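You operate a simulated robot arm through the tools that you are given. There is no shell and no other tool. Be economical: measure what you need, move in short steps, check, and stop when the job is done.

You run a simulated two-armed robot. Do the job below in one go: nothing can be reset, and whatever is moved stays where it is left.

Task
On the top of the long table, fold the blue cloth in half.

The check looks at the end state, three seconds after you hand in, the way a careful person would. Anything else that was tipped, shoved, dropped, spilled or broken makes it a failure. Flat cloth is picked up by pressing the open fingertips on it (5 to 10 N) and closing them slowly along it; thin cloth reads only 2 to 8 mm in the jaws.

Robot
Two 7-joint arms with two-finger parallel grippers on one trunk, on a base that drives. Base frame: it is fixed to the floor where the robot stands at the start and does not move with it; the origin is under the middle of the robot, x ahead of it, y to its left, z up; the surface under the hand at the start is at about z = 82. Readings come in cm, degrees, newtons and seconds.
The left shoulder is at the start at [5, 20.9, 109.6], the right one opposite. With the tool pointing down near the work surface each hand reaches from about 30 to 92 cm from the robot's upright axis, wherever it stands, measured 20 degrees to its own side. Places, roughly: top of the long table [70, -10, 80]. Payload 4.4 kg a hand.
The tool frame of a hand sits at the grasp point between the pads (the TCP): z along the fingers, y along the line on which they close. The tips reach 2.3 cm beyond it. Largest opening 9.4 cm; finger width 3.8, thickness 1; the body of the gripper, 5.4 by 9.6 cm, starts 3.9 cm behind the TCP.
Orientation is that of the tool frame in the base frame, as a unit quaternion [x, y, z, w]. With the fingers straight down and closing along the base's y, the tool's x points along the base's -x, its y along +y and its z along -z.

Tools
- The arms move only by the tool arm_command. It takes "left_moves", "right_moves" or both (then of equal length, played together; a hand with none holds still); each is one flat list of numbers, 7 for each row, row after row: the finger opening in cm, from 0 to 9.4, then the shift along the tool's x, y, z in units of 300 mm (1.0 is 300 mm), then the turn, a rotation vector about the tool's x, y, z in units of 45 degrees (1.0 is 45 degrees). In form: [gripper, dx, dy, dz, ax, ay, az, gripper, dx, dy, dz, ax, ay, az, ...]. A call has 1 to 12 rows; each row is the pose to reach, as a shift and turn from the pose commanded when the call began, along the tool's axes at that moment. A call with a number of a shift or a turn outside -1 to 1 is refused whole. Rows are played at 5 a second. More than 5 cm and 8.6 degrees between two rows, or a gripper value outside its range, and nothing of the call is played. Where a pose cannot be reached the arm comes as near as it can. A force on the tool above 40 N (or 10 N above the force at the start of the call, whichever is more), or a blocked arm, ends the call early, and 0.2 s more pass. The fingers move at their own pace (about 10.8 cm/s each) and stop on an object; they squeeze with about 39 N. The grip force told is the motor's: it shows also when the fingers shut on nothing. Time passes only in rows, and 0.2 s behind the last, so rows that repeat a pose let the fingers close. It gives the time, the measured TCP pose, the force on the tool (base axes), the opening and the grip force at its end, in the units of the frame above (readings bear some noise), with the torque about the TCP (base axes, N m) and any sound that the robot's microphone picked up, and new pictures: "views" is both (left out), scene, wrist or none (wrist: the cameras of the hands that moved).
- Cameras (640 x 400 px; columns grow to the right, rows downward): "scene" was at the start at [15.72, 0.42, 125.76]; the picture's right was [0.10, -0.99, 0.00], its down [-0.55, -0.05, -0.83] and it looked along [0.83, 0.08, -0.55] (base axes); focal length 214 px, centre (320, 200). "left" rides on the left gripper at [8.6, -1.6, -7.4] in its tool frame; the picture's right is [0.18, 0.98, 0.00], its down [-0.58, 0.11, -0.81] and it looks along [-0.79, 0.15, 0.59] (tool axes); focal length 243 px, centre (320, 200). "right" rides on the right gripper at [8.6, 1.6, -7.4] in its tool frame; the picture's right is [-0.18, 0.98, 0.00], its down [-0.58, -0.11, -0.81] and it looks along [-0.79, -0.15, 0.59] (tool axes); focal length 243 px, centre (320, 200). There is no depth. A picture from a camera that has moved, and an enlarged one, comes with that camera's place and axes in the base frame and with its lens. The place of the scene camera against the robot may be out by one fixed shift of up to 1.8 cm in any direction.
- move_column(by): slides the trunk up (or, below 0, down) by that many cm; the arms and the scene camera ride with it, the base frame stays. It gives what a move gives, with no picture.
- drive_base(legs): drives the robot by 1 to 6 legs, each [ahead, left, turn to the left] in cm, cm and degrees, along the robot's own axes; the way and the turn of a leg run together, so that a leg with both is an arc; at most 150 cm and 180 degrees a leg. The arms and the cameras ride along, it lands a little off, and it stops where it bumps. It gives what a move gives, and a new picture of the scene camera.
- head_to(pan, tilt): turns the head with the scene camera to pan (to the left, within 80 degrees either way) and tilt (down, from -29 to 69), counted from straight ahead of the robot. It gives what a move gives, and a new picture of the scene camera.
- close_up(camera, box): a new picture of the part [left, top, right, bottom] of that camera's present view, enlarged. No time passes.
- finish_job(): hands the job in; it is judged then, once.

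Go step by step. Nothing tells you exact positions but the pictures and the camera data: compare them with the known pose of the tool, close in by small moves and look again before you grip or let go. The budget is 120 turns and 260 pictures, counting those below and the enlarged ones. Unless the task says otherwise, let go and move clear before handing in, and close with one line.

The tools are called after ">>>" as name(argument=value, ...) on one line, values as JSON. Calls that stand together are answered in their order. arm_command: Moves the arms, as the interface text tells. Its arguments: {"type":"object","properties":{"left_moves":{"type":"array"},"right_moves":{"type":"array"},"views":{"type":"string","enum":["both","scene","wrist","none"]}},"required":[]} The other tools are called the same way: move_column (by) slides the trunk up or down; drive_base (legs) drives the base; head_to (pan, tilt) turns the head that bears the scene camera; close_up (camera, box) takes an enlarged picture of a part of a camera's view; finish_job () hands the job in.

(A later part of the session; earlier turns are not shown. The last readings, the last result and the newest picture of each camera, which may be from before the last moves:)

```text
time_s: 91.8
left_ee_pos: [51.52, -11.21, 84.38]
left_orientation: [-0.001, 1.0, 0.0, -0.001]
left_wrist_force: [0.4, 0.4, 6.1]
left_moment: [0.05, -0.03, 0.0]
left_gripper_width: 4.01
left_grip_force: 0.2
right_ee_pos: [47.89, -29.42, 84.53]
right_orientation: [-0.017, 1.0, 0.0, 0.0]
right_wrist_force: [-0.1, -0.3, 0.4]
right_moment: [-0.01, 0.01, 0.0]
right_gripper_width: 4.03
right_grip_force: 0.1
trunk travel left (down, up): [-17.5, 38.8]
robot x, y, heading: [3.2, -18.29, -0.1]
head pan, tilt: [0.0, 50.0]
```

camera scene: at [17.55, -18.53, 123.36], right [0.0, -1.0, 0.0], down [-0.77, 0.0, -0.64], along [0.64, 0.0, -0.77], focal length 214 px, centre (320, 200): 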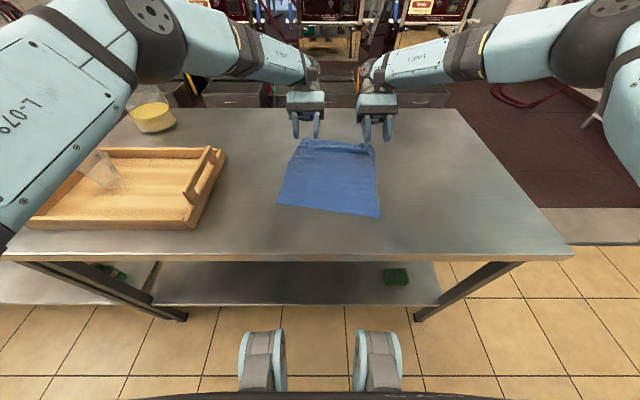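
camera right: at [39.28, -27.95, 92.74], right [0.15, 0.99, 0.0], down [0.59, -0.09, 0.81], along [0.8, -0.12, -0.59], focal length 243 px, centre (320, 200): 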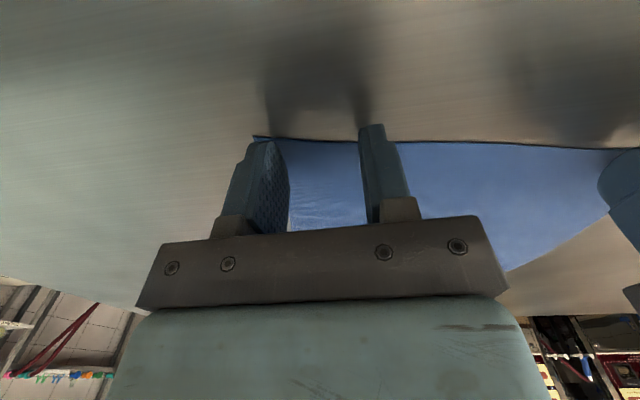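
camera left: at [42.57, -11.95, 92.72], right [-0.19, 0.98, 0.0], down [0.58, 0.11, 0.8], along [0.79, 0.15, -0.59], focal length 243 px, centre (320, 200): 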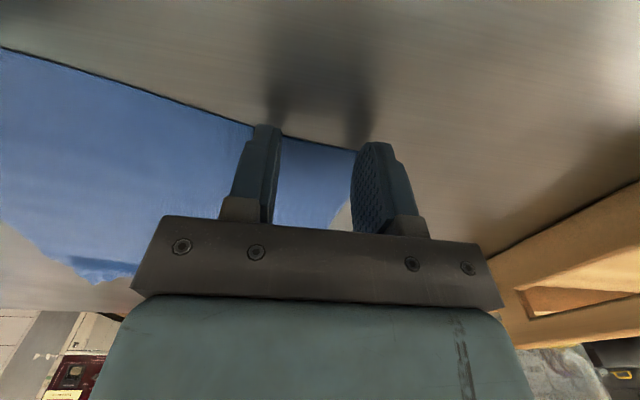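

>>> arm_command(left_moves=[4, 0, 0, 0.001, 0, 0, 0, 4, 0, 0, 0.001, 0, 0, 0, 3.6, 0, 0, 0.0012, 0, 0, 0, 3.2, 0, 0, 0.0014, 0, 0, 0, 2.8, 0, 0, 0.0016, 0, 0, 0, 2.4, 0, 0, 0.0018, 0, 0, 0, 2, 0, 0, 0.002, 0, 0, 0, 1.6, 0, 0, 0.0023, 0, 0, 0, 1.2, 0, 0, 0.0026, 0, 0, 0, 0.6, 0, 0, 0.003, 0, 0, 0, 0, 0, 0, 0.003, 0, 0, 0, 0, 0, 0, 0.003, 0, 0, 0], right_moves=[4, 0, 0, 0.003, 0, 0, 0, 4, 0, 0, 0.0042, 0, 0, 0, 3.6, 0, 0, 0.0044, 0, 0, 0, 3.2, 0, 0, 0.0046, 0, 0, 0, 2.8, 0, 0, 0.0048, 0, 0, 0, 2.4, 0, 0, 0.005, 0, 0, 0, 2, 0, 0, 0.0053, 0, 0, 0, 1.6, 0, 0, 0.0056, 0, 0, 0, 1.2, 0, 0, 0.006, 0, 0, 0, 0.6, 0, 0, 0.0063, 0, 0, 0, 0, 0, 0, 0.0063, 0, 0, 0, 0, 0, 0, 0.0063, 0, 0, 0], views="wrist")

```text
time_s: 94.4
left_ee_pos: [51.23, -11.26, 84.41]
left_orientation: [0.0, 1.0, -0.001, 0.0]
left_wrist_force: [0.9, -8.7, 20.4]
left_moment: [-0.15, -0.15, -0.03]
left_gripper_width: 0.18
left_grip_force: 39.0
right_ee_pos: [47.87, -29.25, 84.32]
right_orientation: [-0.017, 1.0, 0.001, 0.002]
right_wrist_force: [2.0, 11.8, 17.2]
right_moment: [0.3, -0.24, 0.13]
right_gripper_width: 0.14
right_grip_force: 38.8
trunk travel left (down, up): [-17.5, 38.8]
robot x, y, heading: [2.9, -18.24, -0.1]
head pan, tilt: [0.0, 50.0]
camera right: at [39.16, -27.86, 91.97], right [0.15, 0.99, 0.0], down [0.58, -0.09, 0.81], along [0.8, -0.12, -0.59], focal length 243 px, centre (320, 200)
camera left: at [42.63, -12.85, 91.96], right [-0.19, 0.98, 0.0], down [0.58, 0.11, 0.81], along [0.79, 0.15, -0.59], focal length 243 px, centre (320, 200)
```

right: 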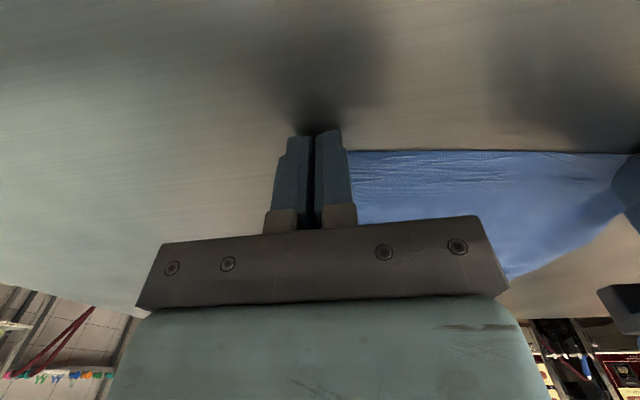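
left: 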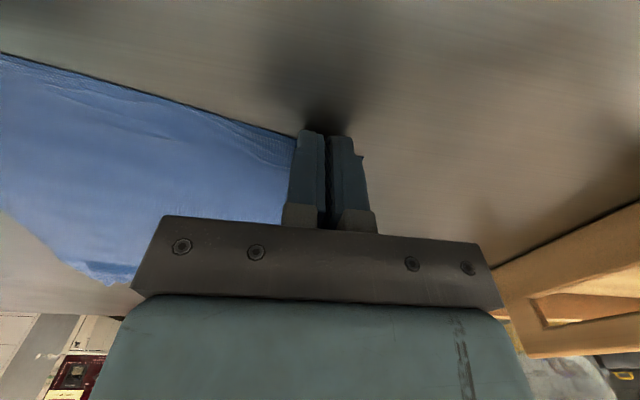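

Both hands hold the near edge. I'll draw the cloth toward me, the left hand a bit more so that it squares up with the table.

>>> arm_command(left_moves=[0, 0, -0.015, -0.02, 0, 0, 0, 0, 0.055, -0.015, -0.025, 0, 0, 0, 0, 0.11, -0.015, -0.025, 0, 0, 0, 0, 0.165, -0.015, -0.025, 0, 0, 0, 0, 0.22, -0.015, -0.025, 0, 0, 0, 0, 0.275, -0.015, -0.025, 0, 0, 0, 0, 0.33, -0.015, -0.025, 0, 0, 0, 0, 0.383, -0.015, -0.025, 0, 0, 0, 0, 0.383, -0.015, -0.025, 0, 0, 0], right_moves=[0, 0, 0.015, -0.02, 0, 0, 0, 0, 0.036, 0.016, -0.025, 0, 0, 0, 0, 0.072, 0.017, -0.025, 0, 0, 0, 0, 0.108, 0.018, -0.025, 0, 0, 0, 0, 0.144, 0.019, -0.025, 0, 0, 0, 0, 0.18, 0.02, -0.025, 0, 0, 0, 0, 0.216, 0.021, -0.025, 0, 0, 0, 0, 0.25, 0.022, -0.025, 0, 0, 0, 0, 0.25, 0.022, -0.025, 0, 0, 0], views="scene")

>>> close_up(camera="scene", box=[240, 110, 420, 260])

```text
time_s: 96.4
left_ee_pos: [39.76, -11.61, 84.99]
left_orientation: [-0.002, 1.0, 0.0, -0.001]
left_wrist_force: [0.0, 0.0, -0.2]
left_moment: [-0.01, -0.01, -0.02]
left_gripper_width: 0.18
left_grip_force: 38.8
right_ee_pos: [40.47, -28.83, 84.92]
right_orientation: [-0.017, 1.0, -0.001, -0.001]
right_wrist_force: [1.3, 0.3, -0.8]
right_moment: [0.0, 0.01, 0.03]
right_gripper_width: 0.13
right_grip_force: 38.6
trunk travel left (down, up): [-17.5, 38.8]
robot x, y, heading: [3.07, -18.16, 0.2]
head pan, tilt: [0.0, 50.0]
camera scene: at [17.59, -18.69, 123.36], right [0.0, -1.0, 0.0], down [-0.77, 0.0, -0.64], along [0.64, 0.0, -0.77], focal length 214 px, centre (320, 200)
```

scene: 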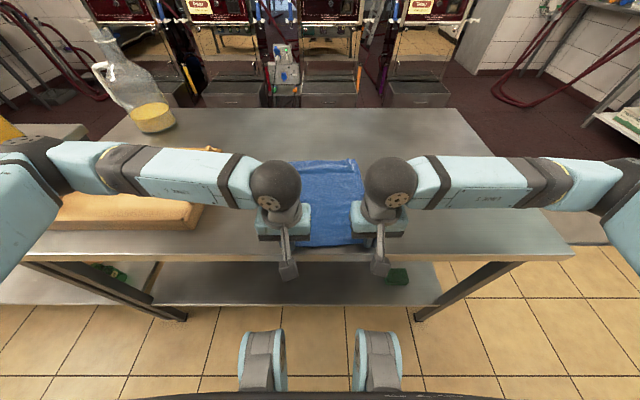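

```text
2.67 times, centred on (330, 185) of scene
camera zoom: at [17.59, -18.69, 123.36], right [0.0, -1.0, 0.0], down [-0.77, 0.0, -0.64], along [0.64, 0.0, -0.77], focal length 572 px, centre (293, 240)
```

zoom: 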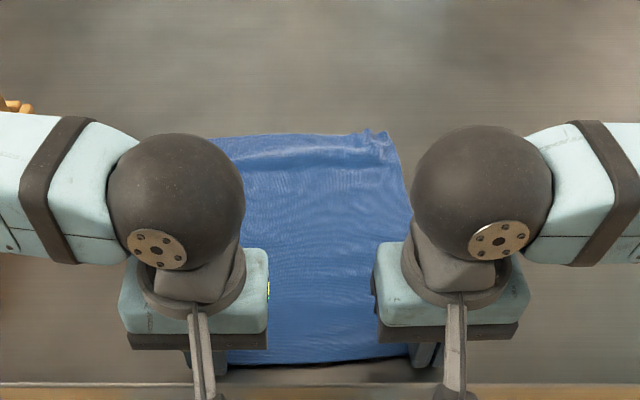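

The cloth is now square, near edge at x≈39.4, far edge at x≈67. I'll set the edge down, release, go up and back the base off a little to regrip the ridges with forward-tilted fingers.

>>> arm_command(left_moves=[0, 0, 0, 0.012, 0, 0, 0, 2, 0, 0, 0.012, 0, 0, 0, 4, 0, 0, 0.012, 0, 0, 0, 4, 0, 0, -0.1, 0, 0, 0, 4, 0, 0, -0.2, 0, 0, 0, 4, 0, 0, -0.33, 0, 0, 0], right_moves=[0, 0, 0, 0.012, 0, 0, 0, 2, 0, 0, 0.012, 0, 0, 0, 4, 0, 0, 0.012, 0, 0, 0, 4, 0, 0, -0.1, 0, 0, 0, 4, 0, 0, -0.2, 0, 0, 0, 4, 0, 0, -0.33, 0, 0, 0], views="none")

>>> drive_base(legs=[[-9, 0, 0]])

>>> close_up(camera="left", box=[180, 0, 400, 165])

>>> close_up(camera="right", box=[230, 0, 450, 165])

```text
time_s: 97.8
left_ee_pos: [39.9, -11.66, 94.94]
left_orientation: [-0.001, 1.0, 0.0, -0.002]
left_wrist_force: [-0.1, 0.3, -0.6]
left_moment: [-0.03, -0.02, 0.0]
left_gripper_width: 3.99
left_grip_force: 0.1
right_ee_pos: [40.62, -28.68, 94.83]
right_orientation: [-0.016, 1.0, 0.0, 0.0]
right_wrist_force: [-0.4, 0.6, 0.8]
right_moment: [0.02, -0.02, 0.04]
right_gripper_width: 4.0
right_grip_force: 0.0
trunk travel left (down, up): [-17.5, 38.8]
robot x, y, heading: [3.44, -18.21, -0.0]
head pan, tilt: [0.0, 50.0]
```

```text
time_s: 98.9
left_ee_pos: [31.25, -11.9, 94.98]
left_orientation: [-0.001, 1.0, 0.001, -0.002]
left_wrist_force: [-0.1, -0.8, -0.2]
left_moment: [0.02, -0.02, -0.01]
left_gripper_width: 4.0
left_grip_force: 0.1
right_ee_pos: [31.63, -28.82, 94.89]
right_orientation: [-0.017, 1.0, 0.0, 0.0]
right_wrist_force: [-0.7, 0.5, -1.0]
right_moment: [-0.01, -0.01, 0.01]
right_gripper_width: 3.97
right_grip_force: 0.0
trunk travel left (down, up): [-17.5, 38.8]
robot x, y, heading: [-5.76, -18.08, -0.2]
head pan, tilt: [0.0, 50.0]
camera scene: at [8.67, -18.7, 123.38], right [0.0, -1.0, 0.0], down [-0.77, 0.0, -0.64], along [0.64, 0.0, -0.77], focal length 214 px, centre (320, 200)
```

scene: 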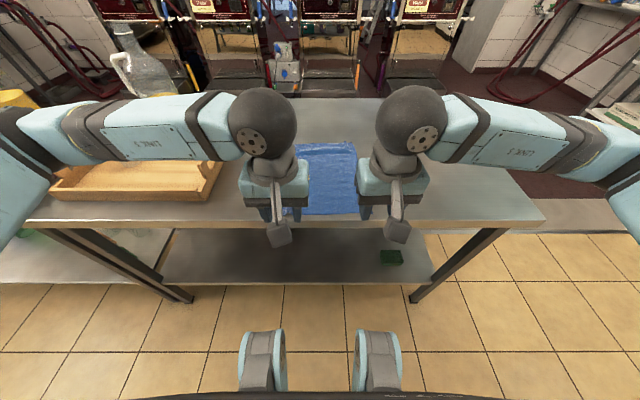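

```text
2.42 times, centred on (290, 82) of left
camera zoom: at [22.62, -13.38, 102.52], right [-0.19, 0.98, 0.0], down [0.58, 0.11, 0.8], along [0.79, 0.15, -0.59], focal length 588 px, centre (393, 485)
```

zoom: 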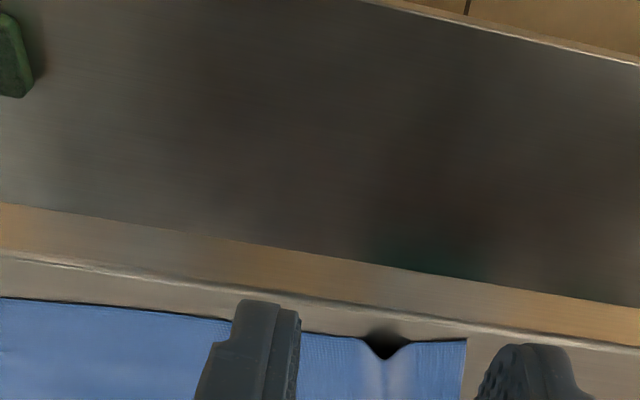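

```text
2.42 times, centred on (340, 82) of right
camera zoom: at [23.08, -27.36, 102.5], right [0.15, 0.99, 0.0], down [0.58, -0.09, 0.81], along [0.8, -0.12, -0.59], focal length 588 px, centre (272, 485)
```

zoom: 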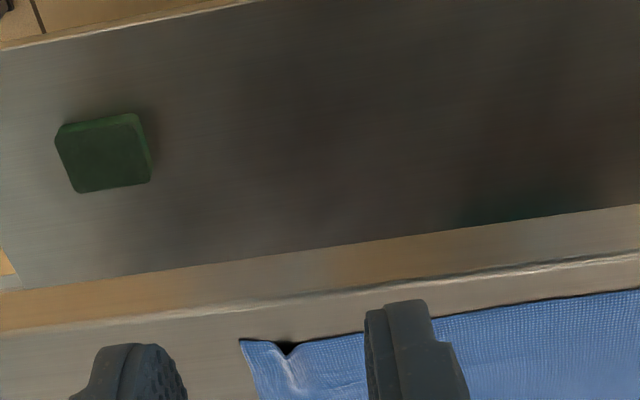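

The ridges stayed in the near edge: left at about (40,-10.5), right at (40.1,-29.3). I'll come in with the fingers tilted 45° forward, hovering above them.

>>> arm_command(left_moves=[3.5, -0.045, 0.007, 0.03, 0, -0.143, 0, 3.5, -0.09, 0.014, 0.06, 0, -0.286, 0, 3.5, -0.135, 0.02, 0.09, 0, -0.43, 0, 3.5, -0.18, 0.027, 0.12, 0, -0.57, 0, 3.5, -0.226, 0.034, 0.155, 0, -0.714, 0, 3.5, -0.272, 0.04, 0.186, 0, -0.857, 0, 3.5, -0.317, 0.047, 0.217, 0, -1, 0, 3.5, -0.317, 0.047, 0.217, 0, -1, 0], right_moves=[3.5, -0.044, -0.004, 0.03, 0, -0.143, 0, 3.5, -0.088, -0.008, 0.06, 0, -0.286, 0, 3.5, -0.132, -0.012, 0.09, 0, -0.43, 0, 3.5, -0.176, -0.016, 0.12, 0, -0.57, 0, 3.5, -0.22, -0.02, 0.15, 0, -0.714, 0, 3.5, -0.265, -0.024, 0.182, 0, -0.857, 0, 3.5, -0.31, -0.027, 0.213, 0, -1, 0, 3.5, -0.31, -0.027, 0.213, 0, -1, 0])

```text
time_s: 100.7
left_ee_pos: [40.75, -10.57, 88.27]
left_orientation: [-0.001, 0.924, 0.001, 0.382]
left_wrist_force: [-0.1, 0.2, 0.5]
left_moment: [0.01, -0.02, -0.03]
left_gripper_width: 3.5
left_grip_force: 0.0
right_ee_pos: [41.23, -29.04, 88.55]
right_orientation: [-0.015, 0.924, 0.006, 0.382]
right_wrist_force: [0.0, -0.5, 0.3]
right_moment: [-0.01, 0.0, -0.01]
right_gripper_width: 3.53
right_grip_force: 0.0
trunk travel left (down, up): [-17.5, 38.8]
robot x, y, heading: [-5.76, -18.24, -0.2]
head pan, tilt: [0.0, 50.0]
camera scene: at [8.75, -18.7, 123.36], right [0.0, -1.0, 0.0], down [-0.77, 0.0, -0.64], along [0.64, 0.0, -0.77], focal length 214 px, centre (320, 200)
camera right: at [29.83, -27.81, 87.72], right [0.1, 0.99, 0.13], down [-0.16, -0.11, 0.98], along [0.98, -0.12, 0.14], focal length 243 px, centre (320, 200)
camera left: at [29.31, -12.08, 87.66], right [-0.13, 0.98, -0.13], down [-0.16, 0.11, 0.98], along [0.98, 0.15, 0.14], focal length 243 px, centre (320, 200)
```

scene: 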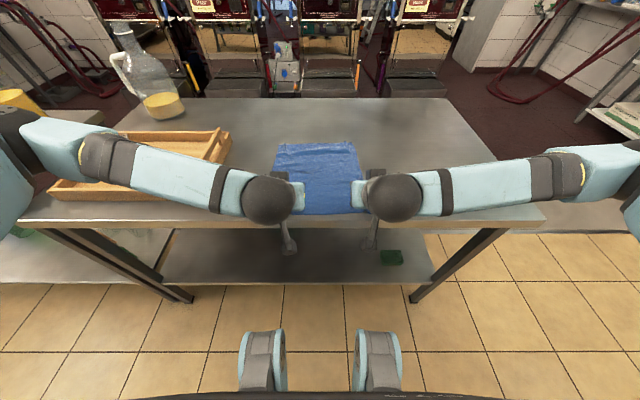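
right: 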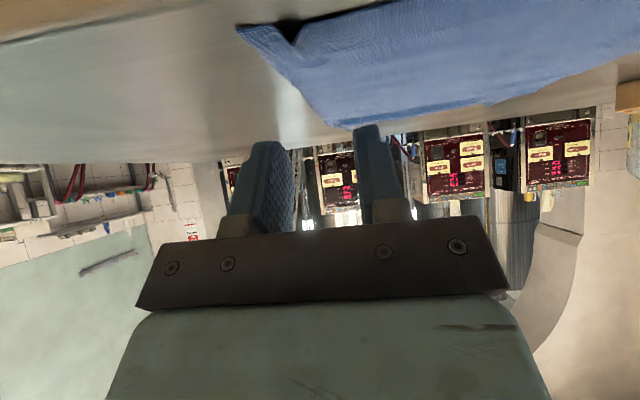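
left: 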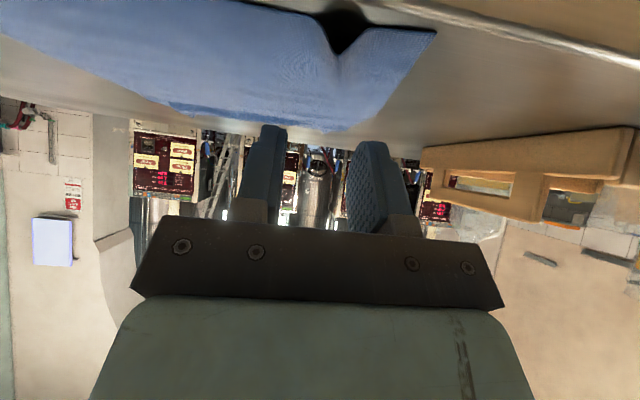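

>>> arm_command(left_moves=[3.5, 0.033, 0.008, 0.03, 0, 0, 0, 3.5, 0.066, 0.008, 0.061, 0, 0, 0, 3.5, 0.066, 0.008, 0.061, 0, 0, 0], right_moves=[3.5, 0.042, -0.005, 0.028, 0, 0, 0, 3.5, 0.084, -0.005, 0.055, 0, 0, 0, 3.5, 0.084, -0.005, 0.055, 0, 0, 0], views="wrist")

```text
time_s: 101.5
left_ee_pos: [40.55, -10.11, 85.69]
left_orientation: [-0.001, 0.925, 0.0, 0.38]
left_wrist_force: [-0.1, 0.1, -0.1]
left_moment: [0.0, 0.02, 0.0]
left_gripper_width: 3.51
left_grip_force: 0.1
right_ee_pos: [40.55, -29.47, 85.59]
right_orientation: [-0.014, 0.924, 0.006, 0.382]
right_wrist_force: [-0.7, -0.2, 0.3]
right_moment: [0.03, 0.02, 0.0]
right_gripper_width: 3.49
right_grip_force: 0.1
trunk travel left (down, up): [-17.5, 38.8]
robot x, y, heading: [-5.71, -18.26, 0.0]
head pan, tilt: [0.0, 50.0]
camera right: at [29.1, -28.08, 84.79], right [0.1, 0.99, 0.13], down [-0.15, -0.11, 0.98], along [0.98, -0.12, 0.14], focal length 243 px, centre (320, 200)
camera left: at [29.26, -11.76, 84.97], right [-0.13, 0.98, -0.13], down [-0.16, 0.11, 0.98], along [0.98, 0.15, 0.14], focal length 243 px, centre (320, 200)
```

right: 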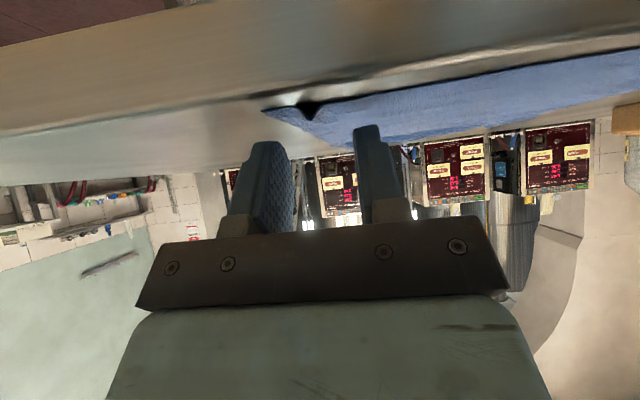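
left: 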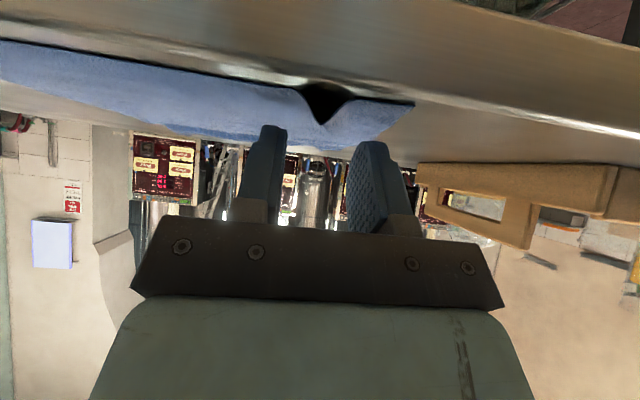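

The ridges sit between the fingertips. Lower slightly and close slowly.

>>> arm_command(left_moves=[3.5, 0.009, 0, 0.009, 0, 0, 0, 3.5, 0.009, 0, 0.009, 0, 0, 0, 3, 0.009, 0, 0.009, 0, 0, 0, 2.5, 0.009, 0, 0.009, 0, 0, 0, 2, 0.009, 0, 0.009, 0, 0, 0, 1.5, 0.009, 0, 0.009, 0, 0, 0, 1, 0.009, 0, 0.009, 0, 0, 0, 0.5, 0.009, 0, 0.009, 0, 0, 0, 0, 0.009, 0, 0.009, 0, 0, 0, 0, 0.009, 0, 0.009, 0, 0, 0], right_moves=[3.5, 0.011, 0, 0.011, 0, 0, 0, 3.5, 0.011, 0, 0.011, 0, 0, 0, 3, 0.011, 0, 0.011, 0, 0, 0, 2.5, 0.011, 0, 0.011, 0, 0, 0, 2, 0.011, 0, 0.011, 0, 0, 0, 1.5, 0.011, 0, 0.011, 0, 0, 0, 1, 0.011, 0, 0.011, 0, 0, 0, 0.5, 0.011, 0, 0.011, 0, 0, 0, 0, 0.011, 0, 0.011, 0, 0, 0, 0, 0.011, 0, 0.011, 0, 0, 0], views="wrist")

```text
time_s: 103.7
left_ee_pos: [40.62, -10.05, 85.33]
left_orientation: [-0.002, 0.925, 0.001, 0.381]
left_wrist_force: [0.0, 0.1, 0.4]
left_moment: [0.01, 0.02, 0.04]
left_gripper_width: 0.0
left_grip_force: 38.5
right_ee_pos: [40.51, -29.39, 85.0]
right_orientation: [-0.015, 0.924, 0.006, 0.383]
right_wrist_force: [1.4, 0.1, 7.4]
right_moment: [0.0, -0.06, 0.04]
right_gripper_width: 0.21
right_grip_force: 38.8
trunk travel left (down, up): [-17.5, 38.8]
robot x, y, heading: [-5.98, -18.09, -0.2]
head pan, tilt: [0.0, 50.0]
camera right: at [29.09, -28.1, 84.33], right [0.1, 0.99, 0.13], down [-0.16, -0.11, 0.98], along [0.98, -0.12, 0.14], focal length 243 px, centre (320, 200)
camera left: at [29.26, -11.73, 84.61], right [-0.13, 0.98, -0.13], down [-0.16, 0.11, 0.98], along [0.98, 0.15, 0.14], focal length 243 px, centre (320, 200)
```

right: 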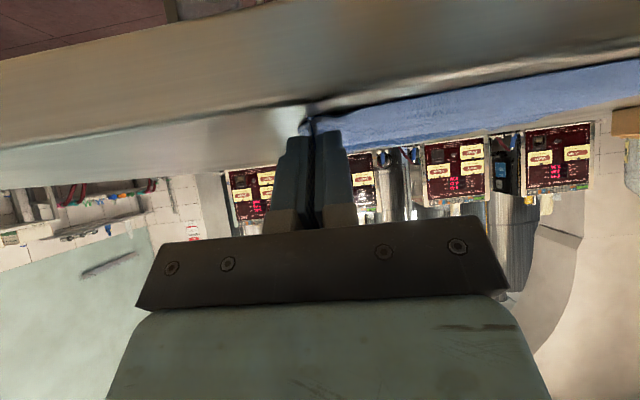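
left: 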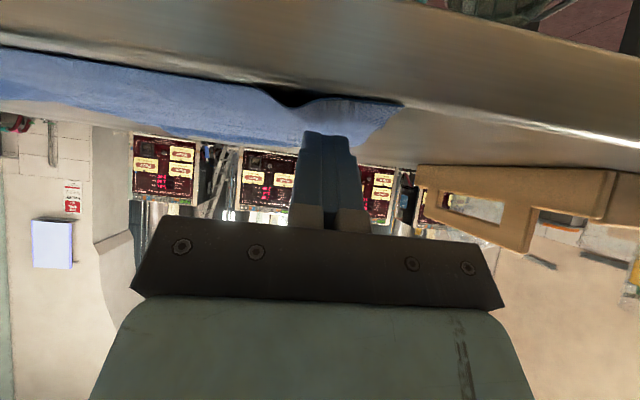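

Right holds; left slipped off because it wasn't pressing. I'll reopen the left, press a little and close again.

>>> arm_command(left_moves=[0, -0.02, 0, -0.02, 0, 0, 0, 4, -0.02, -0.01, -0.02, 0, 0, 0, 4, -0.02, -0.01, -0.02, 0, 0, 0, 4, 0.004, -0.01, 0.004, 0, 0, 0, 4, 0.008, -0.01, 0.008, 0, 0, 0, 4, 0.01, -0.01, 0.01, 0, 0, 0], views="wrist")

```text
time_s: 105.1
left_ee_pos: [40.68, -10.4, 85.13]
left_orientation: [0.001, 0.924, -0.001, 0.383]
left_wrist_force: [-1.6, 2.2, 19.9]
left_moment: [0.15, 0.0, 0.05]
left_gripper_width: 4.02
left_grip_force: 0.4
right_ee_pos: [40.38, -29.52, 85.13]
right_orientation: [-0.015, 0.924, 0.007, 0.383]
right_wrist_force: [0.6, 0.3, 1.5]
right_moment: [0.01, 0.02, 0.01]
right_gripper_width: 0.19
right_grip_force: 39.4
trunk travel left (down, up): [-17.5, 38.8]
robot x, y, heading: [-5.66, -18.02, -0.1]
head pan, tilt: [0.0, 50.0]
camera left: at [29.25, -12.04, 84.28], right [-0.13, 0.98, -0.13], down [-0.16, 0.11, 0.98], along [0.98, 0.15, 0.14], focal length 243 px, centre (320, 200)
```

left: 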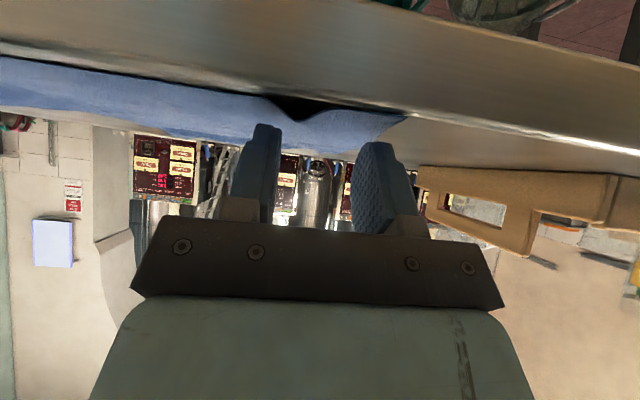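

>>> arm_command(left_moves=[4, -0.02, 0, -0.02, 0, 0, 0, 4, -0.02, -0.045, -0.02, 0, 0, 0, 4, -0.004, -0.045, -0.004, 0, 0, 0, 4, -0.002, -0.045, -0.002, 0, 0, 0, 3.4, -0.002, -0.045, -0.002, 0, 0, 0, 2.8, -0.0015, -0.045, -0.0015, 0, 0, 0, 2.2, -0.001, -0.045, -0.001, 0, 0, 0, 1.6, -0.0005, -0.045, -0.0005, 0, 0, 0, 1, 0, -0.045, 0, 0, 0, 0, 0.5, 0, -0.045, 0, 0, 0, 0, 0, 0, -0.045, 0, 0, 0, 0, 0, 0, -0.045, 0, 0, 0, 0], views="wrist")

```text
time_s: 107.7
left_ee_pos: [40.75, -11.74, 85.09]
left_orientation: [-0.001, 0.924, 0.001, 0.382]
left_wrist_force: [1.1, -2.9, 20.9]
left_moment: [-0.07, -0.11, -0.01]
left_gripper_width: 0.19
left_grip_force: 38.6
right_ee_pos: [40.56, -29.47, 85.19]
right_orientation: [-0.015, 0.924, 0.007, 0.383]
right_wrist_force: [-0.8, 3.7, 0.1]
right_moment: [0.15, 0.01, 0.05]
right_gripper_width: 0.21
right_grip_force: 39.0
trunk travel left (down, up): [-17.5, 38.8]
robot x, y, heading: [-5.73, -18.06, 0.2]
head pan, tilt: [0.0, 50.0]
camera left: at [29.29, -13.41, 84.3], right [-0.13, 0.98, -0.13], down [-0.16, 0.11, 0.98], along [0.98, 0.15, 0.14], focal length 243 px, centre (320, 200)
```

left: 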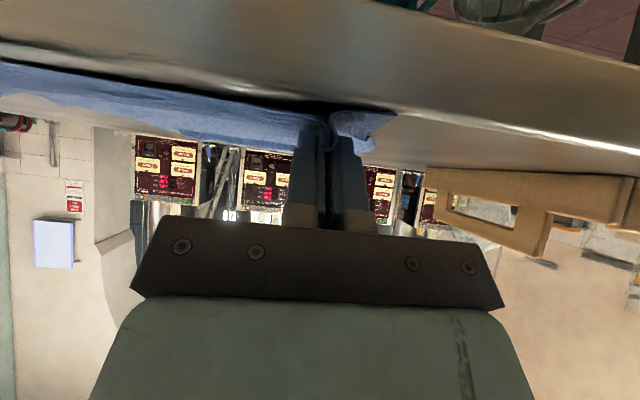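

Both hands hold the near edge now. I'll lift it along the arc and start tilting the fingers back.

>>> arm_command(left_moves=[0, -0.044, 0, -0.041, 0, 0, 0, 0, -0.087, 0, -0.083, 0, 0, 0, 0, -0.131, 0, -0.124, 0, 0, 0, 0, -0.2, 0, -0.126, 0, 0.15, 0, 0, -0.27, 0, -0.128, 0, 0.3, 0, 0, -0.342, 0, -0.13, 0, 0.444, 0], right_moves=[0, -0.044, 0, -0.041, 0, 0, 0, 0, -0.087, 0, -0.083, 0, 0, 0, 0, -0.131, 0, -0.124, 0, 0, 0, 0, -0.2, 0, -0.126, 0, 0.15, 0, 0, -0.27, 0, -0.128, 0, 0.3, 0, 0, -0.342, 0, -0.13, 0, 0.444, 0])

>>> close_up(camera="scene", box=[240, 110, 420, 240])

```text
time_s: 109.1
left_ee_pos: [45.35, -11.74, 94.99]
left_orientation: [-0.001, 0.977, 0.0, 0.214]
left_wrist_force: [0.1, -3.3, -0.5]
left_moment: [-0.04, -0.02, 0.04]
left_gripper_width: 0.18
left_grip_force: 39.2
right_ee_pos: [45.08, -29.19, 95.02]
right_orientation: [-0.016, 0.977, 0.004, 0.215]
right_wrist_force: [-0.2, 2.6, 0.6]
right_moment: [0.11, 0.02, 0.0]
right_gripper_width: 0.19
right_grip_force: 39.0
trunk travel left (down, up): [-17.5, 38.8]
robot x, y, heading: [-5.82, -18.31, -0.3]
head pan, tilt: [0.0, 50.0]
camera scene: at [8.79, -18.69, 123.35], right [0.0, -1.0, 0.0], down [-0.77, 0.0, -0.64], along [0.64, 0.0, -0.77], focal length 214 px, centre (320, 200)
camera right: at [34.07, -27.98, 98.24], right [0.14, 0.99, 0.08], down [0.19, -0.1, 0.98], along [0.97, -0.12, -0.2], focal length 243 px, centre (320, 200)
camera left: at [34.31, -13.41, 98.15], right [-0.17, 0.98, -0.08], down [0.19, 0.11, 0.98], along [0.97, 0.15, -0.21], focal length 243 px, centre (320, 200)
```

scene: 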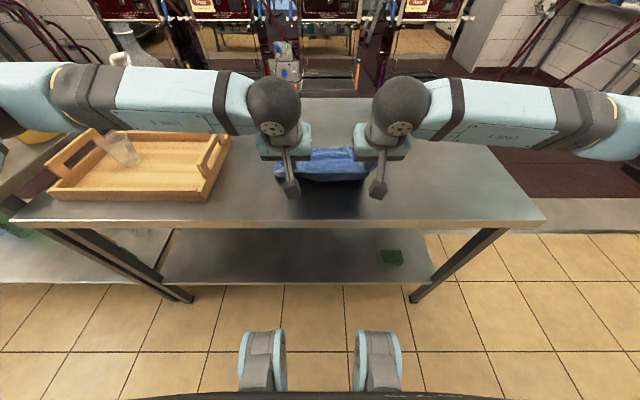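
right: 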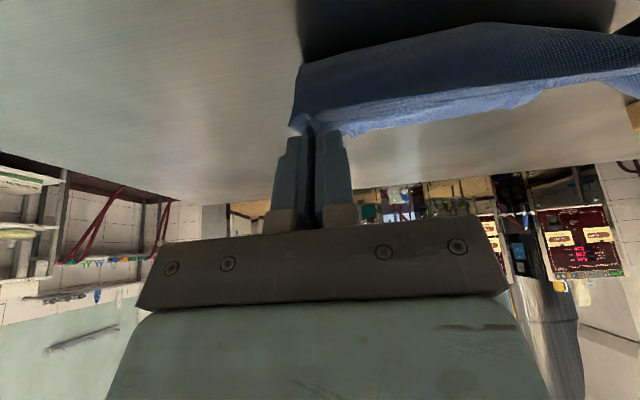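
left: 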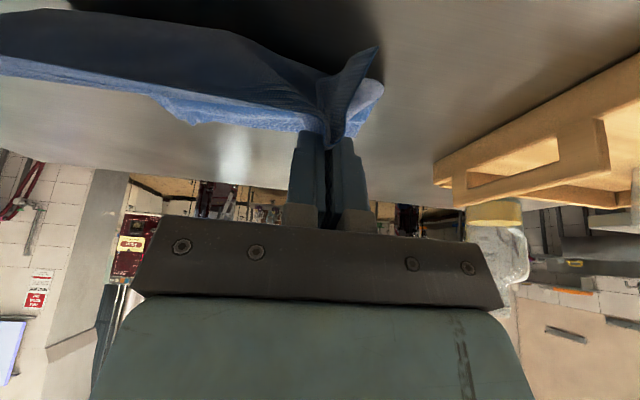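

```text
3.08 times, centred on (330, 175) of scene
camera zoom: at [8.79, -18.69, 123.35], right [0.0, -1.0, 0.0], down [-0.77, 0.0, -0.64], along [0.64, 0.0, -0.77], focal length 660 px, centre (289, 277)
```

zoom: 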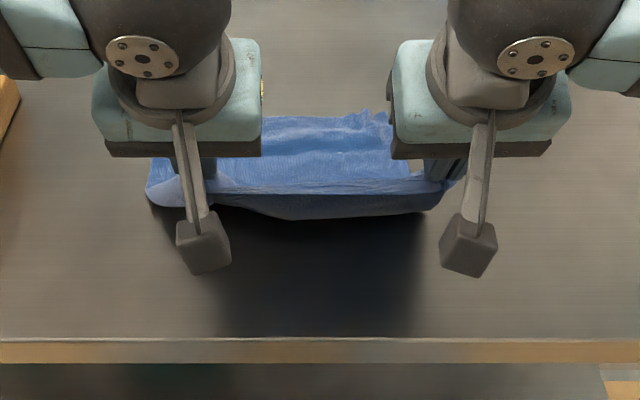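

The near edge is up nicely. Now the drive forward carries it over the fold line.

>>> drive_base(legs=[[10, 0, 0]])

>>> close_up(camera="scene", box=[240, 110, 420, 240])

```text
time_s: 110.2
left_ee_pos: [55.42, -11.86, 94.84]
left_orientation: [0.001, 0.977, -0.001, 0.214]
left_wrist_force: [1.1, -3.3, -0.5]
left_moment: [-0.08, 0.01, 0.07]
left_gripper_width: 0.19
left_grip_force: 39.0
right_ee_pos: [54.99, -29.44, 95.01]
right_orientation: [-0.014, 0.977, 0.003, 0.215]
right_wrist_force: [-1.0, 2.3, 0.2]
right_moment: [0.08, 0.03, 0.0]
right_gripper_width: 0.18
right_grip_force: 38.8
trunk travel left (down, up): [-17.5, 38.8]
robot x, y, heading: [4.62, -18.21, -0.1]
head pan, tilt: [0.0, 50.0]
camera scene: at [18.89, -18.76, 123.35], right [0.0, -1.0, 0.0], down [-0.77, 0.0, -0.64], along [0.64, 0.0, -0.77], focal length 214 px, centre (320, 200)
```

scene: 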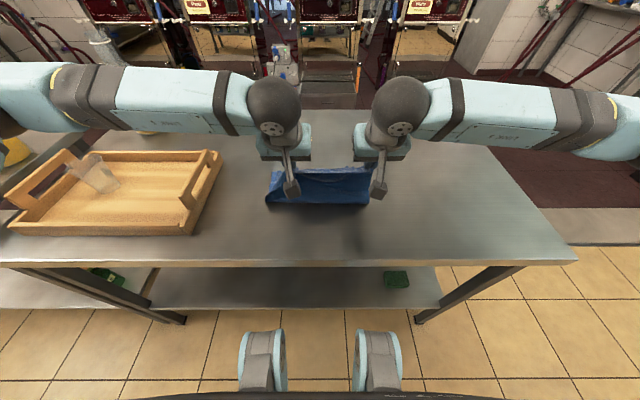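

```text
3.08 times, centred on (330, 175) of scene
camera zoom: at [18.89, -18.76, 123.35], right [0.0, -1.0, 0.0], down [-0.77, 0.0, -0.64], along [0.64, 0.0, -0.77], focal length 660 px, centre (289, 277)
```

zoom: 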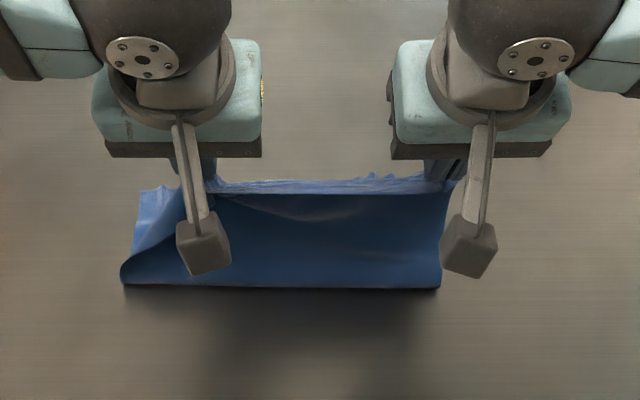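

The fold stands well, with the crease at x≈52.5. I'll keep rolling the edge over outward, tilting the fingers back.

>>> arm_command(left_moves=[0, -0.01, 0, -0.02, 0, 0.14, 0, 0, -0.03, 0, -0.02, 0, 0.28, 0, 0, -0.055, 0, -0.015, 0, 0.42, 0, 0, -0.08, 0, -0.01, 0, 0.56, 0, 0, -0.1, 0, 0, 0, 0.7, 0, 0, -0.125, 0, 0.01, 0, 0.84, 0, 0, -0.148, 0, 0.022, 0, 0.98, 0], right_moves=[0, -0.01, 0, -0.02, 0, 0.14, 0, 0, -0.03, 0, -0.02, 0, 0.28, 0, 0, -0.055, 0, -0.015, 0, 0.42, 0, 0, -0.08, 0, -0.01, 0, 0.56, 0, 0, -0.1, 0, 0, 0, 0.7, 0, 0, -0.125, 0, 0.01, 0, 0.84, 0, 0, -0.148, 0, 0.022, 0, 0.98, 0], views="none")

>>> close_up(camera="scene", box=[240, 110, 420, 240])

```text
time_s: 111.8
left_ee_pos: [59.55, -12.05, 96.24]
left_orientation: [0.001, 0.985, 0.0, -0.17]
left_wrist_force: [1.0, -1.9, 0.4]
left_moment: [0.03, 0.0, 0.03]
left_gripper_width: 0.2
left_grip_force: 39.3
right_ee_pos: [59.47, -29.25, 96.3]
right_orientation: [-0.015, 0.986, -0.002, -0.168]
right_wrist_force: [0.0, 2.4, 0.0]
right_moment: [0.05, 0.04, -0.04]
right_gripper_width: 0.2
right_grip_force: 39.4
trunk travel left (down, up): [-17.5, 38.8]
robot x, y, heading: [4.15, -18.35, -0.0]
head pan, tilt: [0.0, 50.0]
```

```text
3.08 times, centred on (330, 175) of scene
camera zoom: at [18.87, -18.76, 123.35], right [0.0, -1.0, 0.0], down [-0.77, 0.0, -0.64], along [0.64, 0.0, -0.77], focal length 660 px, centre (289, 277)
```

zoom: 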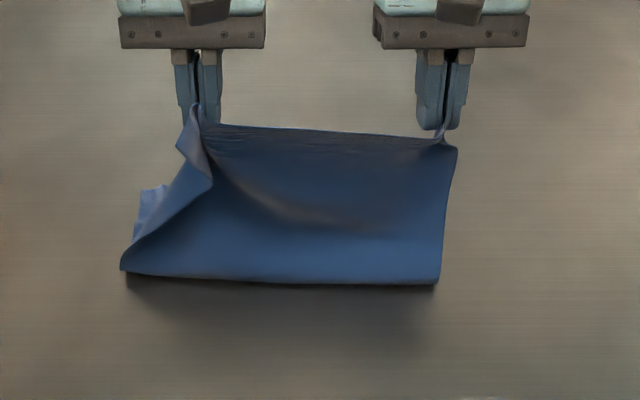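

>>> arm_command(left_moves=[0, -0.05, 0.01, 0.01, 0, 0.14, 0, 0, -0.1, 0.02, 0.022, 0, 0.28, 0, 0, -0.154, 0.03, 0.034, 0, 0.42, 0, 0, -0.215, 0.03, 0.073, 0, 0.56, 0, 0, -0.275, 0.03, 0.112, 0, 0.68, 0, 0, -0.336, 0.03, 0.15, 0, 0.8, 0], right_moves=[0, -0.05, 0, 0.01, 0, 0.14, 0, 0, -0.1, 0, 0.022, 0, 0.28, 0, 0, -0.154, 0, 0.034, 0, 0.42, 0, 0, -0.215, 0, 0.073, 0, 0.56, 0, 0, -0.275, 0, 0.112, 0, 0.68, 0, 0, -0.336, 0, 0.15, 0, 0.8, 0])

>>> close_up(camera="scene", box=[240, 110, 420, 240])

```text
time_s: 113.2
left_ee_pos: [67.63, -11.17, 88.53]
left_orientation: [0.001, 0.886, -0.001, -0.464]
left_wrist_force: [0.1, -6.5, -0.8]
left_moment: [0.1, -0.02, 0.18]
left_gripper_width: 0.21
left_grip_force: 38.9
right_ee_pos: [67.52, -29.06, 88.73]
right_orientation: [-0.012, 0.886, -0.005, -0.463]
right_wrist_force: [0.4, 7.1, 0.9]
right_moment: [-0.01, 0.0, -0.16]
right_gripper_width: 0.18
right_grip_force: 38.7
trunk travel left (down, up): [-17.5, 38.8]
robot x, y, heading: [4.24, -18.44, -0.4]
head pan, tilt: [0.0, 50.0]
camera scene: at [18.83, -18.76, 123.35], right [0.0, -1.0, 0.0], down [-0.77, 0.0, -0.64], along [0.64, 0.0, -0.77], focal length 214 px, centre (320, 200)
camera right: at [68.69, -27.4, 100.25], right [0.08, 0.99, -0.15], down [1.0, -0.08, -0.02], along [-0.03, -0.15, -0.99], focal length 243 px, centre (320, 200)
camera left: at [68.81, -12.66, 100.05], right [-0.1, 0.98, 0.15], down [0.99, 0.11, -0.02], along [-0.04, 0.15, -0.99], focal length 243 px, centre (320, 200)
```

scene: 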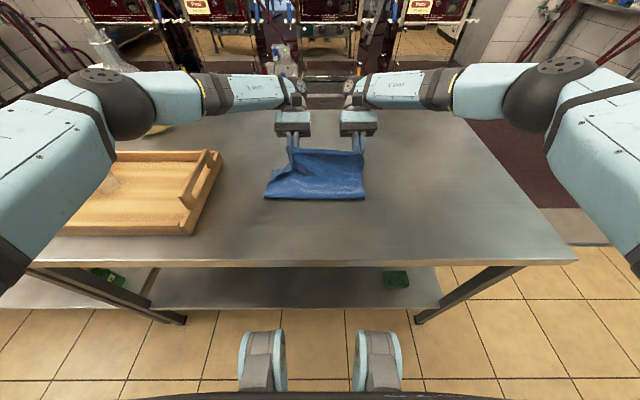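
right: 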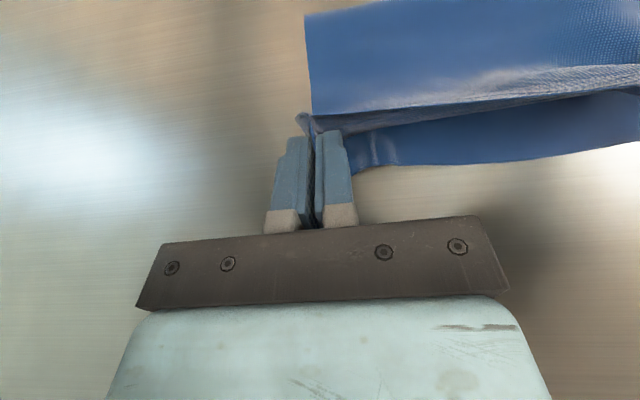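
left: 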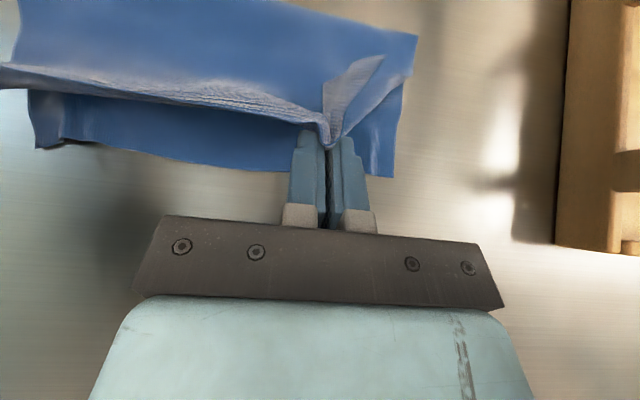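

```text
3.08 times, centred on (330, 175) of scene
camera zoom: at [18.83, -18.76, 123.35], right [0.0, -1.0, 0.0], down [-0.77, 0.0, -0.64], along [0.64, 0.0, -0.77], focal length 660 px, centre (289, 277)
```

zoom: 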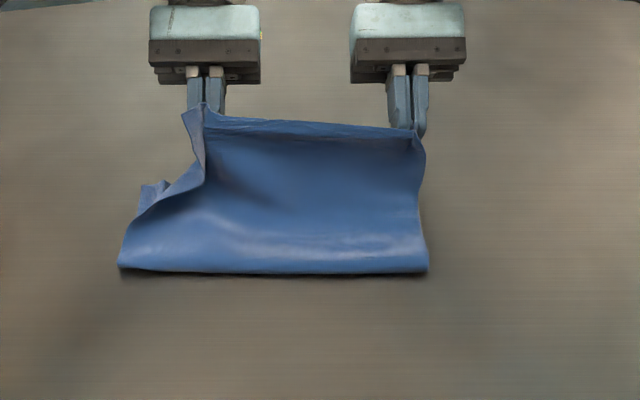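

This works: the top layer hangs over the far half with its edge facing outward. I'll lower it onto the far edge and release.

>>> arm_command(left_moves=[0, -0.036, 0, 0.005, 0, 0, 0, 0, -0.072, 0, 0.01, 0, 0, 0, 0, -0.108, 0, 0.014, 0, 0, 0, 0, -0.108, 0, 0.014, 0, 0, 0], right_moves=[0, -0.036, 0, 0.005, 0, 0, 0, 0, -0.072, 0, 0.01, 0, 0, 0, 0, -0.108, 0, 0.014, 0, 0, 0, 0, -0.108, 0, 0.014, 0, 0, 0])

```text
time_s: 114.2
left_ee_pos: [69.0, -11.11, 85.79]
left_orientation: [0.001, 0.885, 0.0, -0.465]
left_wrist_force: [0.4, -5.6, -0.8]
left_moment: [0.03, 0.02, 0.15]
left_gripper_width: 0.18
left_grip_force: 38.7
right_ee_pos: [68.83, -29.01, 85.74]
right_orientation: [-0.014, 0.887, -0.007, -0.462]
right_wrist_force: [1.0, 6.0, 0.4]
right_moment: [0.03, 0.01, -0.17]
right_gripper_width: 0.2
right_grip_force: 39.0
trunk travel left (down, up): [-17.5, 38.8]
robot x, y, heading: [4.44, -17.95, -0.0]
head pan, tilt: [0.0, 50.0]
camera scene: at [18.77, -18.76, 123.37], right [0.0, -1.0, 0.0], down [-0.77, 0.0, -0.64], along [0.64, 0.0, -0.77], focal length 214 px, centre (320, 200)
camera right: at [70.04, -27.27, 97.25], right [0.08, 0.99, -0.15], down [1.0, -0.08, -0.02], along [-0.03, -0.15, -0.99], focal length 243 px, centre (320, 200)
camera left: at [70.32, -12.65, 97.14], right [-0.1, 0.98, 0.15], down [0.99, 0.11, -0.02], along [-0.03, 0.15, -0.99], focal length 243 px, centre (320, 200)
```

scene: 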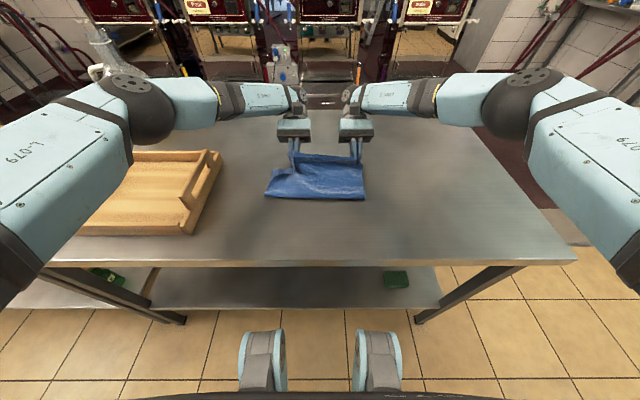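
right: 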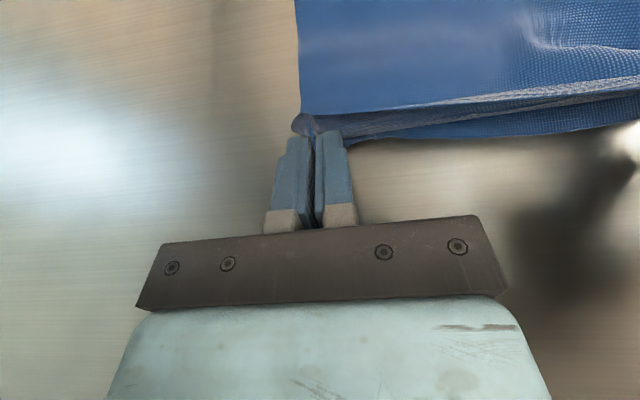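
left: 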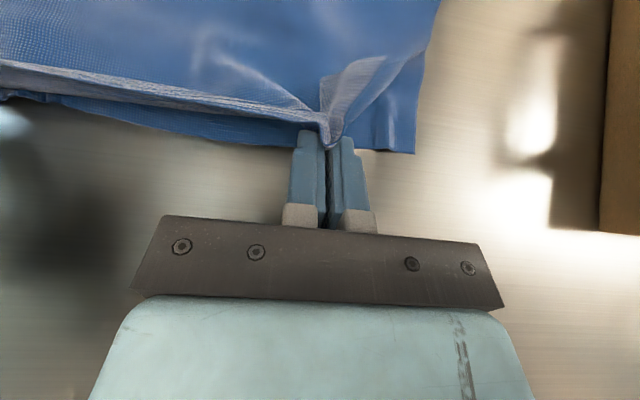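

The edge lies just about over the far edge. I'll nudge 1 cm outward, open, and lift straight up.

>>> arm_command(left_moves=[0, -0.012, 0, -0.012, 0, 0, 0, 0, -0.024, 0, -0.024, 0, 0, 0, 2, -0.024, 0, -0.024, 0, 0, 0, 4, -0.024, 0, -0.024, 0, 0, 0, 4, -0.024, 0, -0.024, 0, 0, 0, 4, 0.03, 0, -0.065, 0, 0, 0, 4, 0.11, 0, -0.12, 0, 0, 0, 4, 0.22, 0, -0.2, 0, 0, 0, 4, 0.33, 0, -0.27, 0, 0, 0], right_moves=[0, -0.012, 0, -0.012, 0, 0, 0, 0, -0.024, 0, -0.024, 0, 0, 0, 2, -0.024, 0, -0.024, 0, 0, 0, 4, -0.024, 0, -0.024, 0, 0, 0, 4, -0.024, 0, -0.024, 0, 0, 0, 4, 0.03, 0, -0.065, 0, 0, 0, 4, 0.11, 0, -0.12, 0, 0, 0, 4, 0.22, 0, -0.2, 0, 0, 0, 4, 0.33, 0, -0.27, 0, 0, 0])

>>> close_up(camera="scene", box=[240, 120, 400, 220])

```text
time_s: 116.2
left_ee_pos: [69.0, -10.76, 98.1]
left_orientation: [0.0, 0.887, 0.0, -0.462]
left_wrist_force: [0.8, 0.1, 0.7]
left_moment: [0.01, -0.03, -0.02]
left_gripper_width: 4.0
left_grip_force: 0.1
left hand out of reach, approached as far as the arm can: row 9
right_ee_pos: [68.84, -29.03, 98.28]
right_orientation: [-0.012, 0.888, -0.006, -0.46]
right_wrist_force: [0.5, -0.3, -0.2]
right_moment: [0.0, -0.02, -0.02]
right_gripper_width: 4.01
right_grip_force: 0.1
right hand out of reach, approached as far as the arm can: row 9
trunk travel left (down, up): [-17.5, 38.8]
robot x, y, heading: [4.16, -18.7, -0.4]
head pan, tilt: [0.0, 50.0]
camera scene: at [18.65, -18.76, 123.37], right [0.0, -1.0, 0.0], down [-0.77, 0.0, -0.64], along [0.64, 0.0, -0.77], focal length 214 px, centre (320, 200)
camera right: at [69.98, -27.44, 109.75], right [0.08, 0.99, -0.15], down [1.0, -0.08, -0.01], along [-0.02, -0.15, -0.99], focal length 243 px, centre (320, 200)
camera left: at [70.19, -12.38, 109.67], right [-0.11, 0.98, 0.15], down [0.99, 0.11, -0.01], along [-0.03, 0.15, -0.99], focal length 243 px, centre (320, 200)
```

scene: 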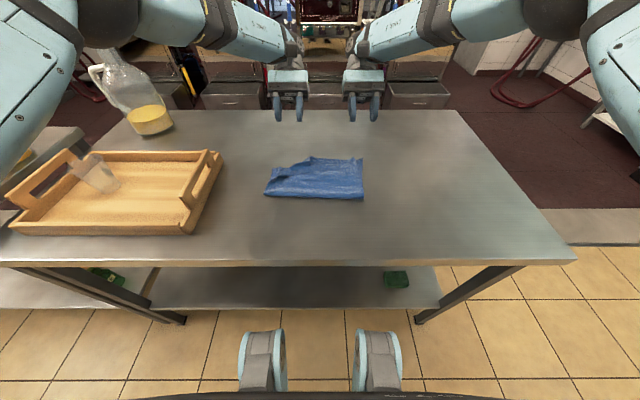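
right: 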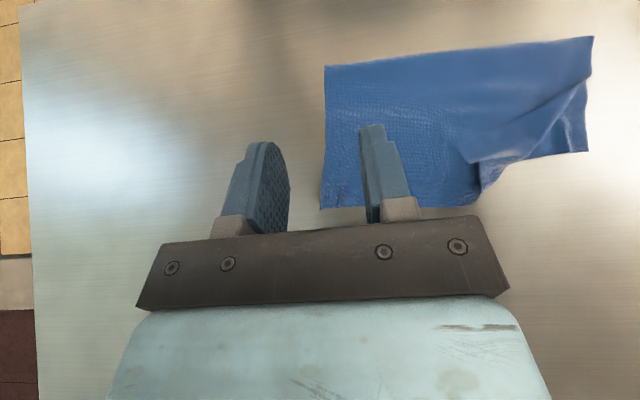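
left: 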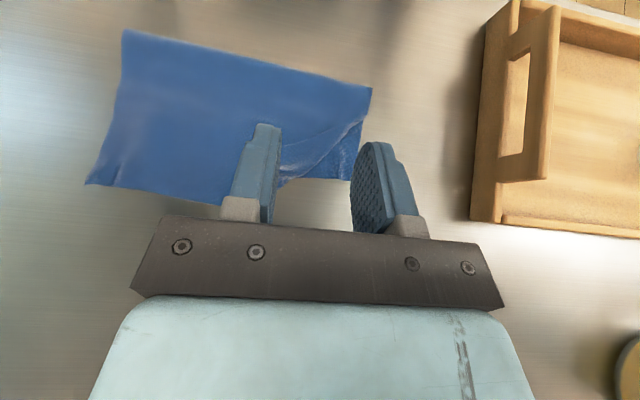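

```text
4.00 times, centred on (320, 170) of scene
camera zoom: at [18.65, -18.76, 123.37], right [0.0, -1.0, 0.0], down [-0.77, 0.0, -0.64], along [0.64, 0.0, -0.77], focal length 858 px, centre (320, 320)
```

zoom: 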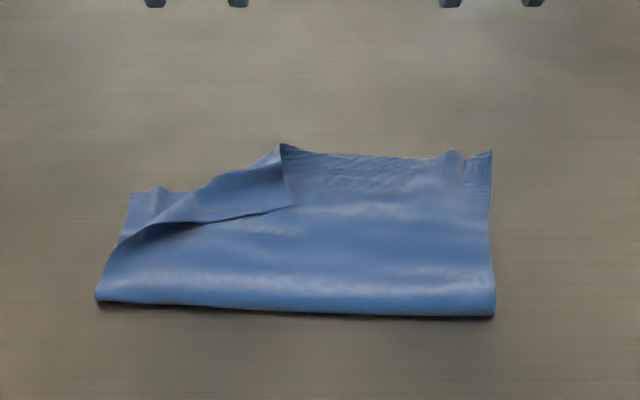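

The fold is lying flat with its edge outward; only the left corner of the top layer is turned back on itself. Let me look at it from above.

>>> close_up(camera="right", box=[300, 20, 620, 220])

```text
2.00 times, centred on (460, 120) of right
camera zoom: at [69.98, -27.44, 109.75], right [0.08, 0.99, -0.15], down [1.0, -0.08, -0.01], along [-0.02, -0.15, -0.99], focal length 485 px, centre (40, 360)
```

zoom: 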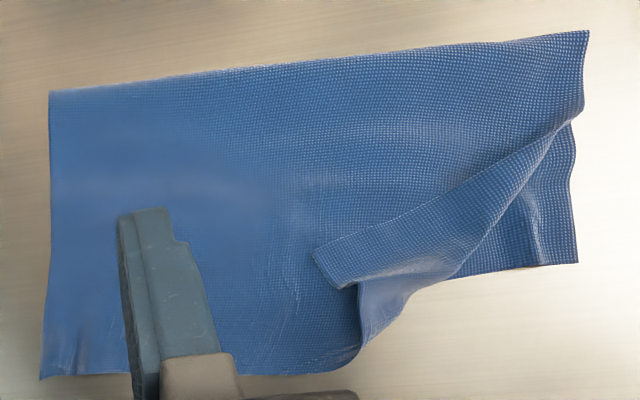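

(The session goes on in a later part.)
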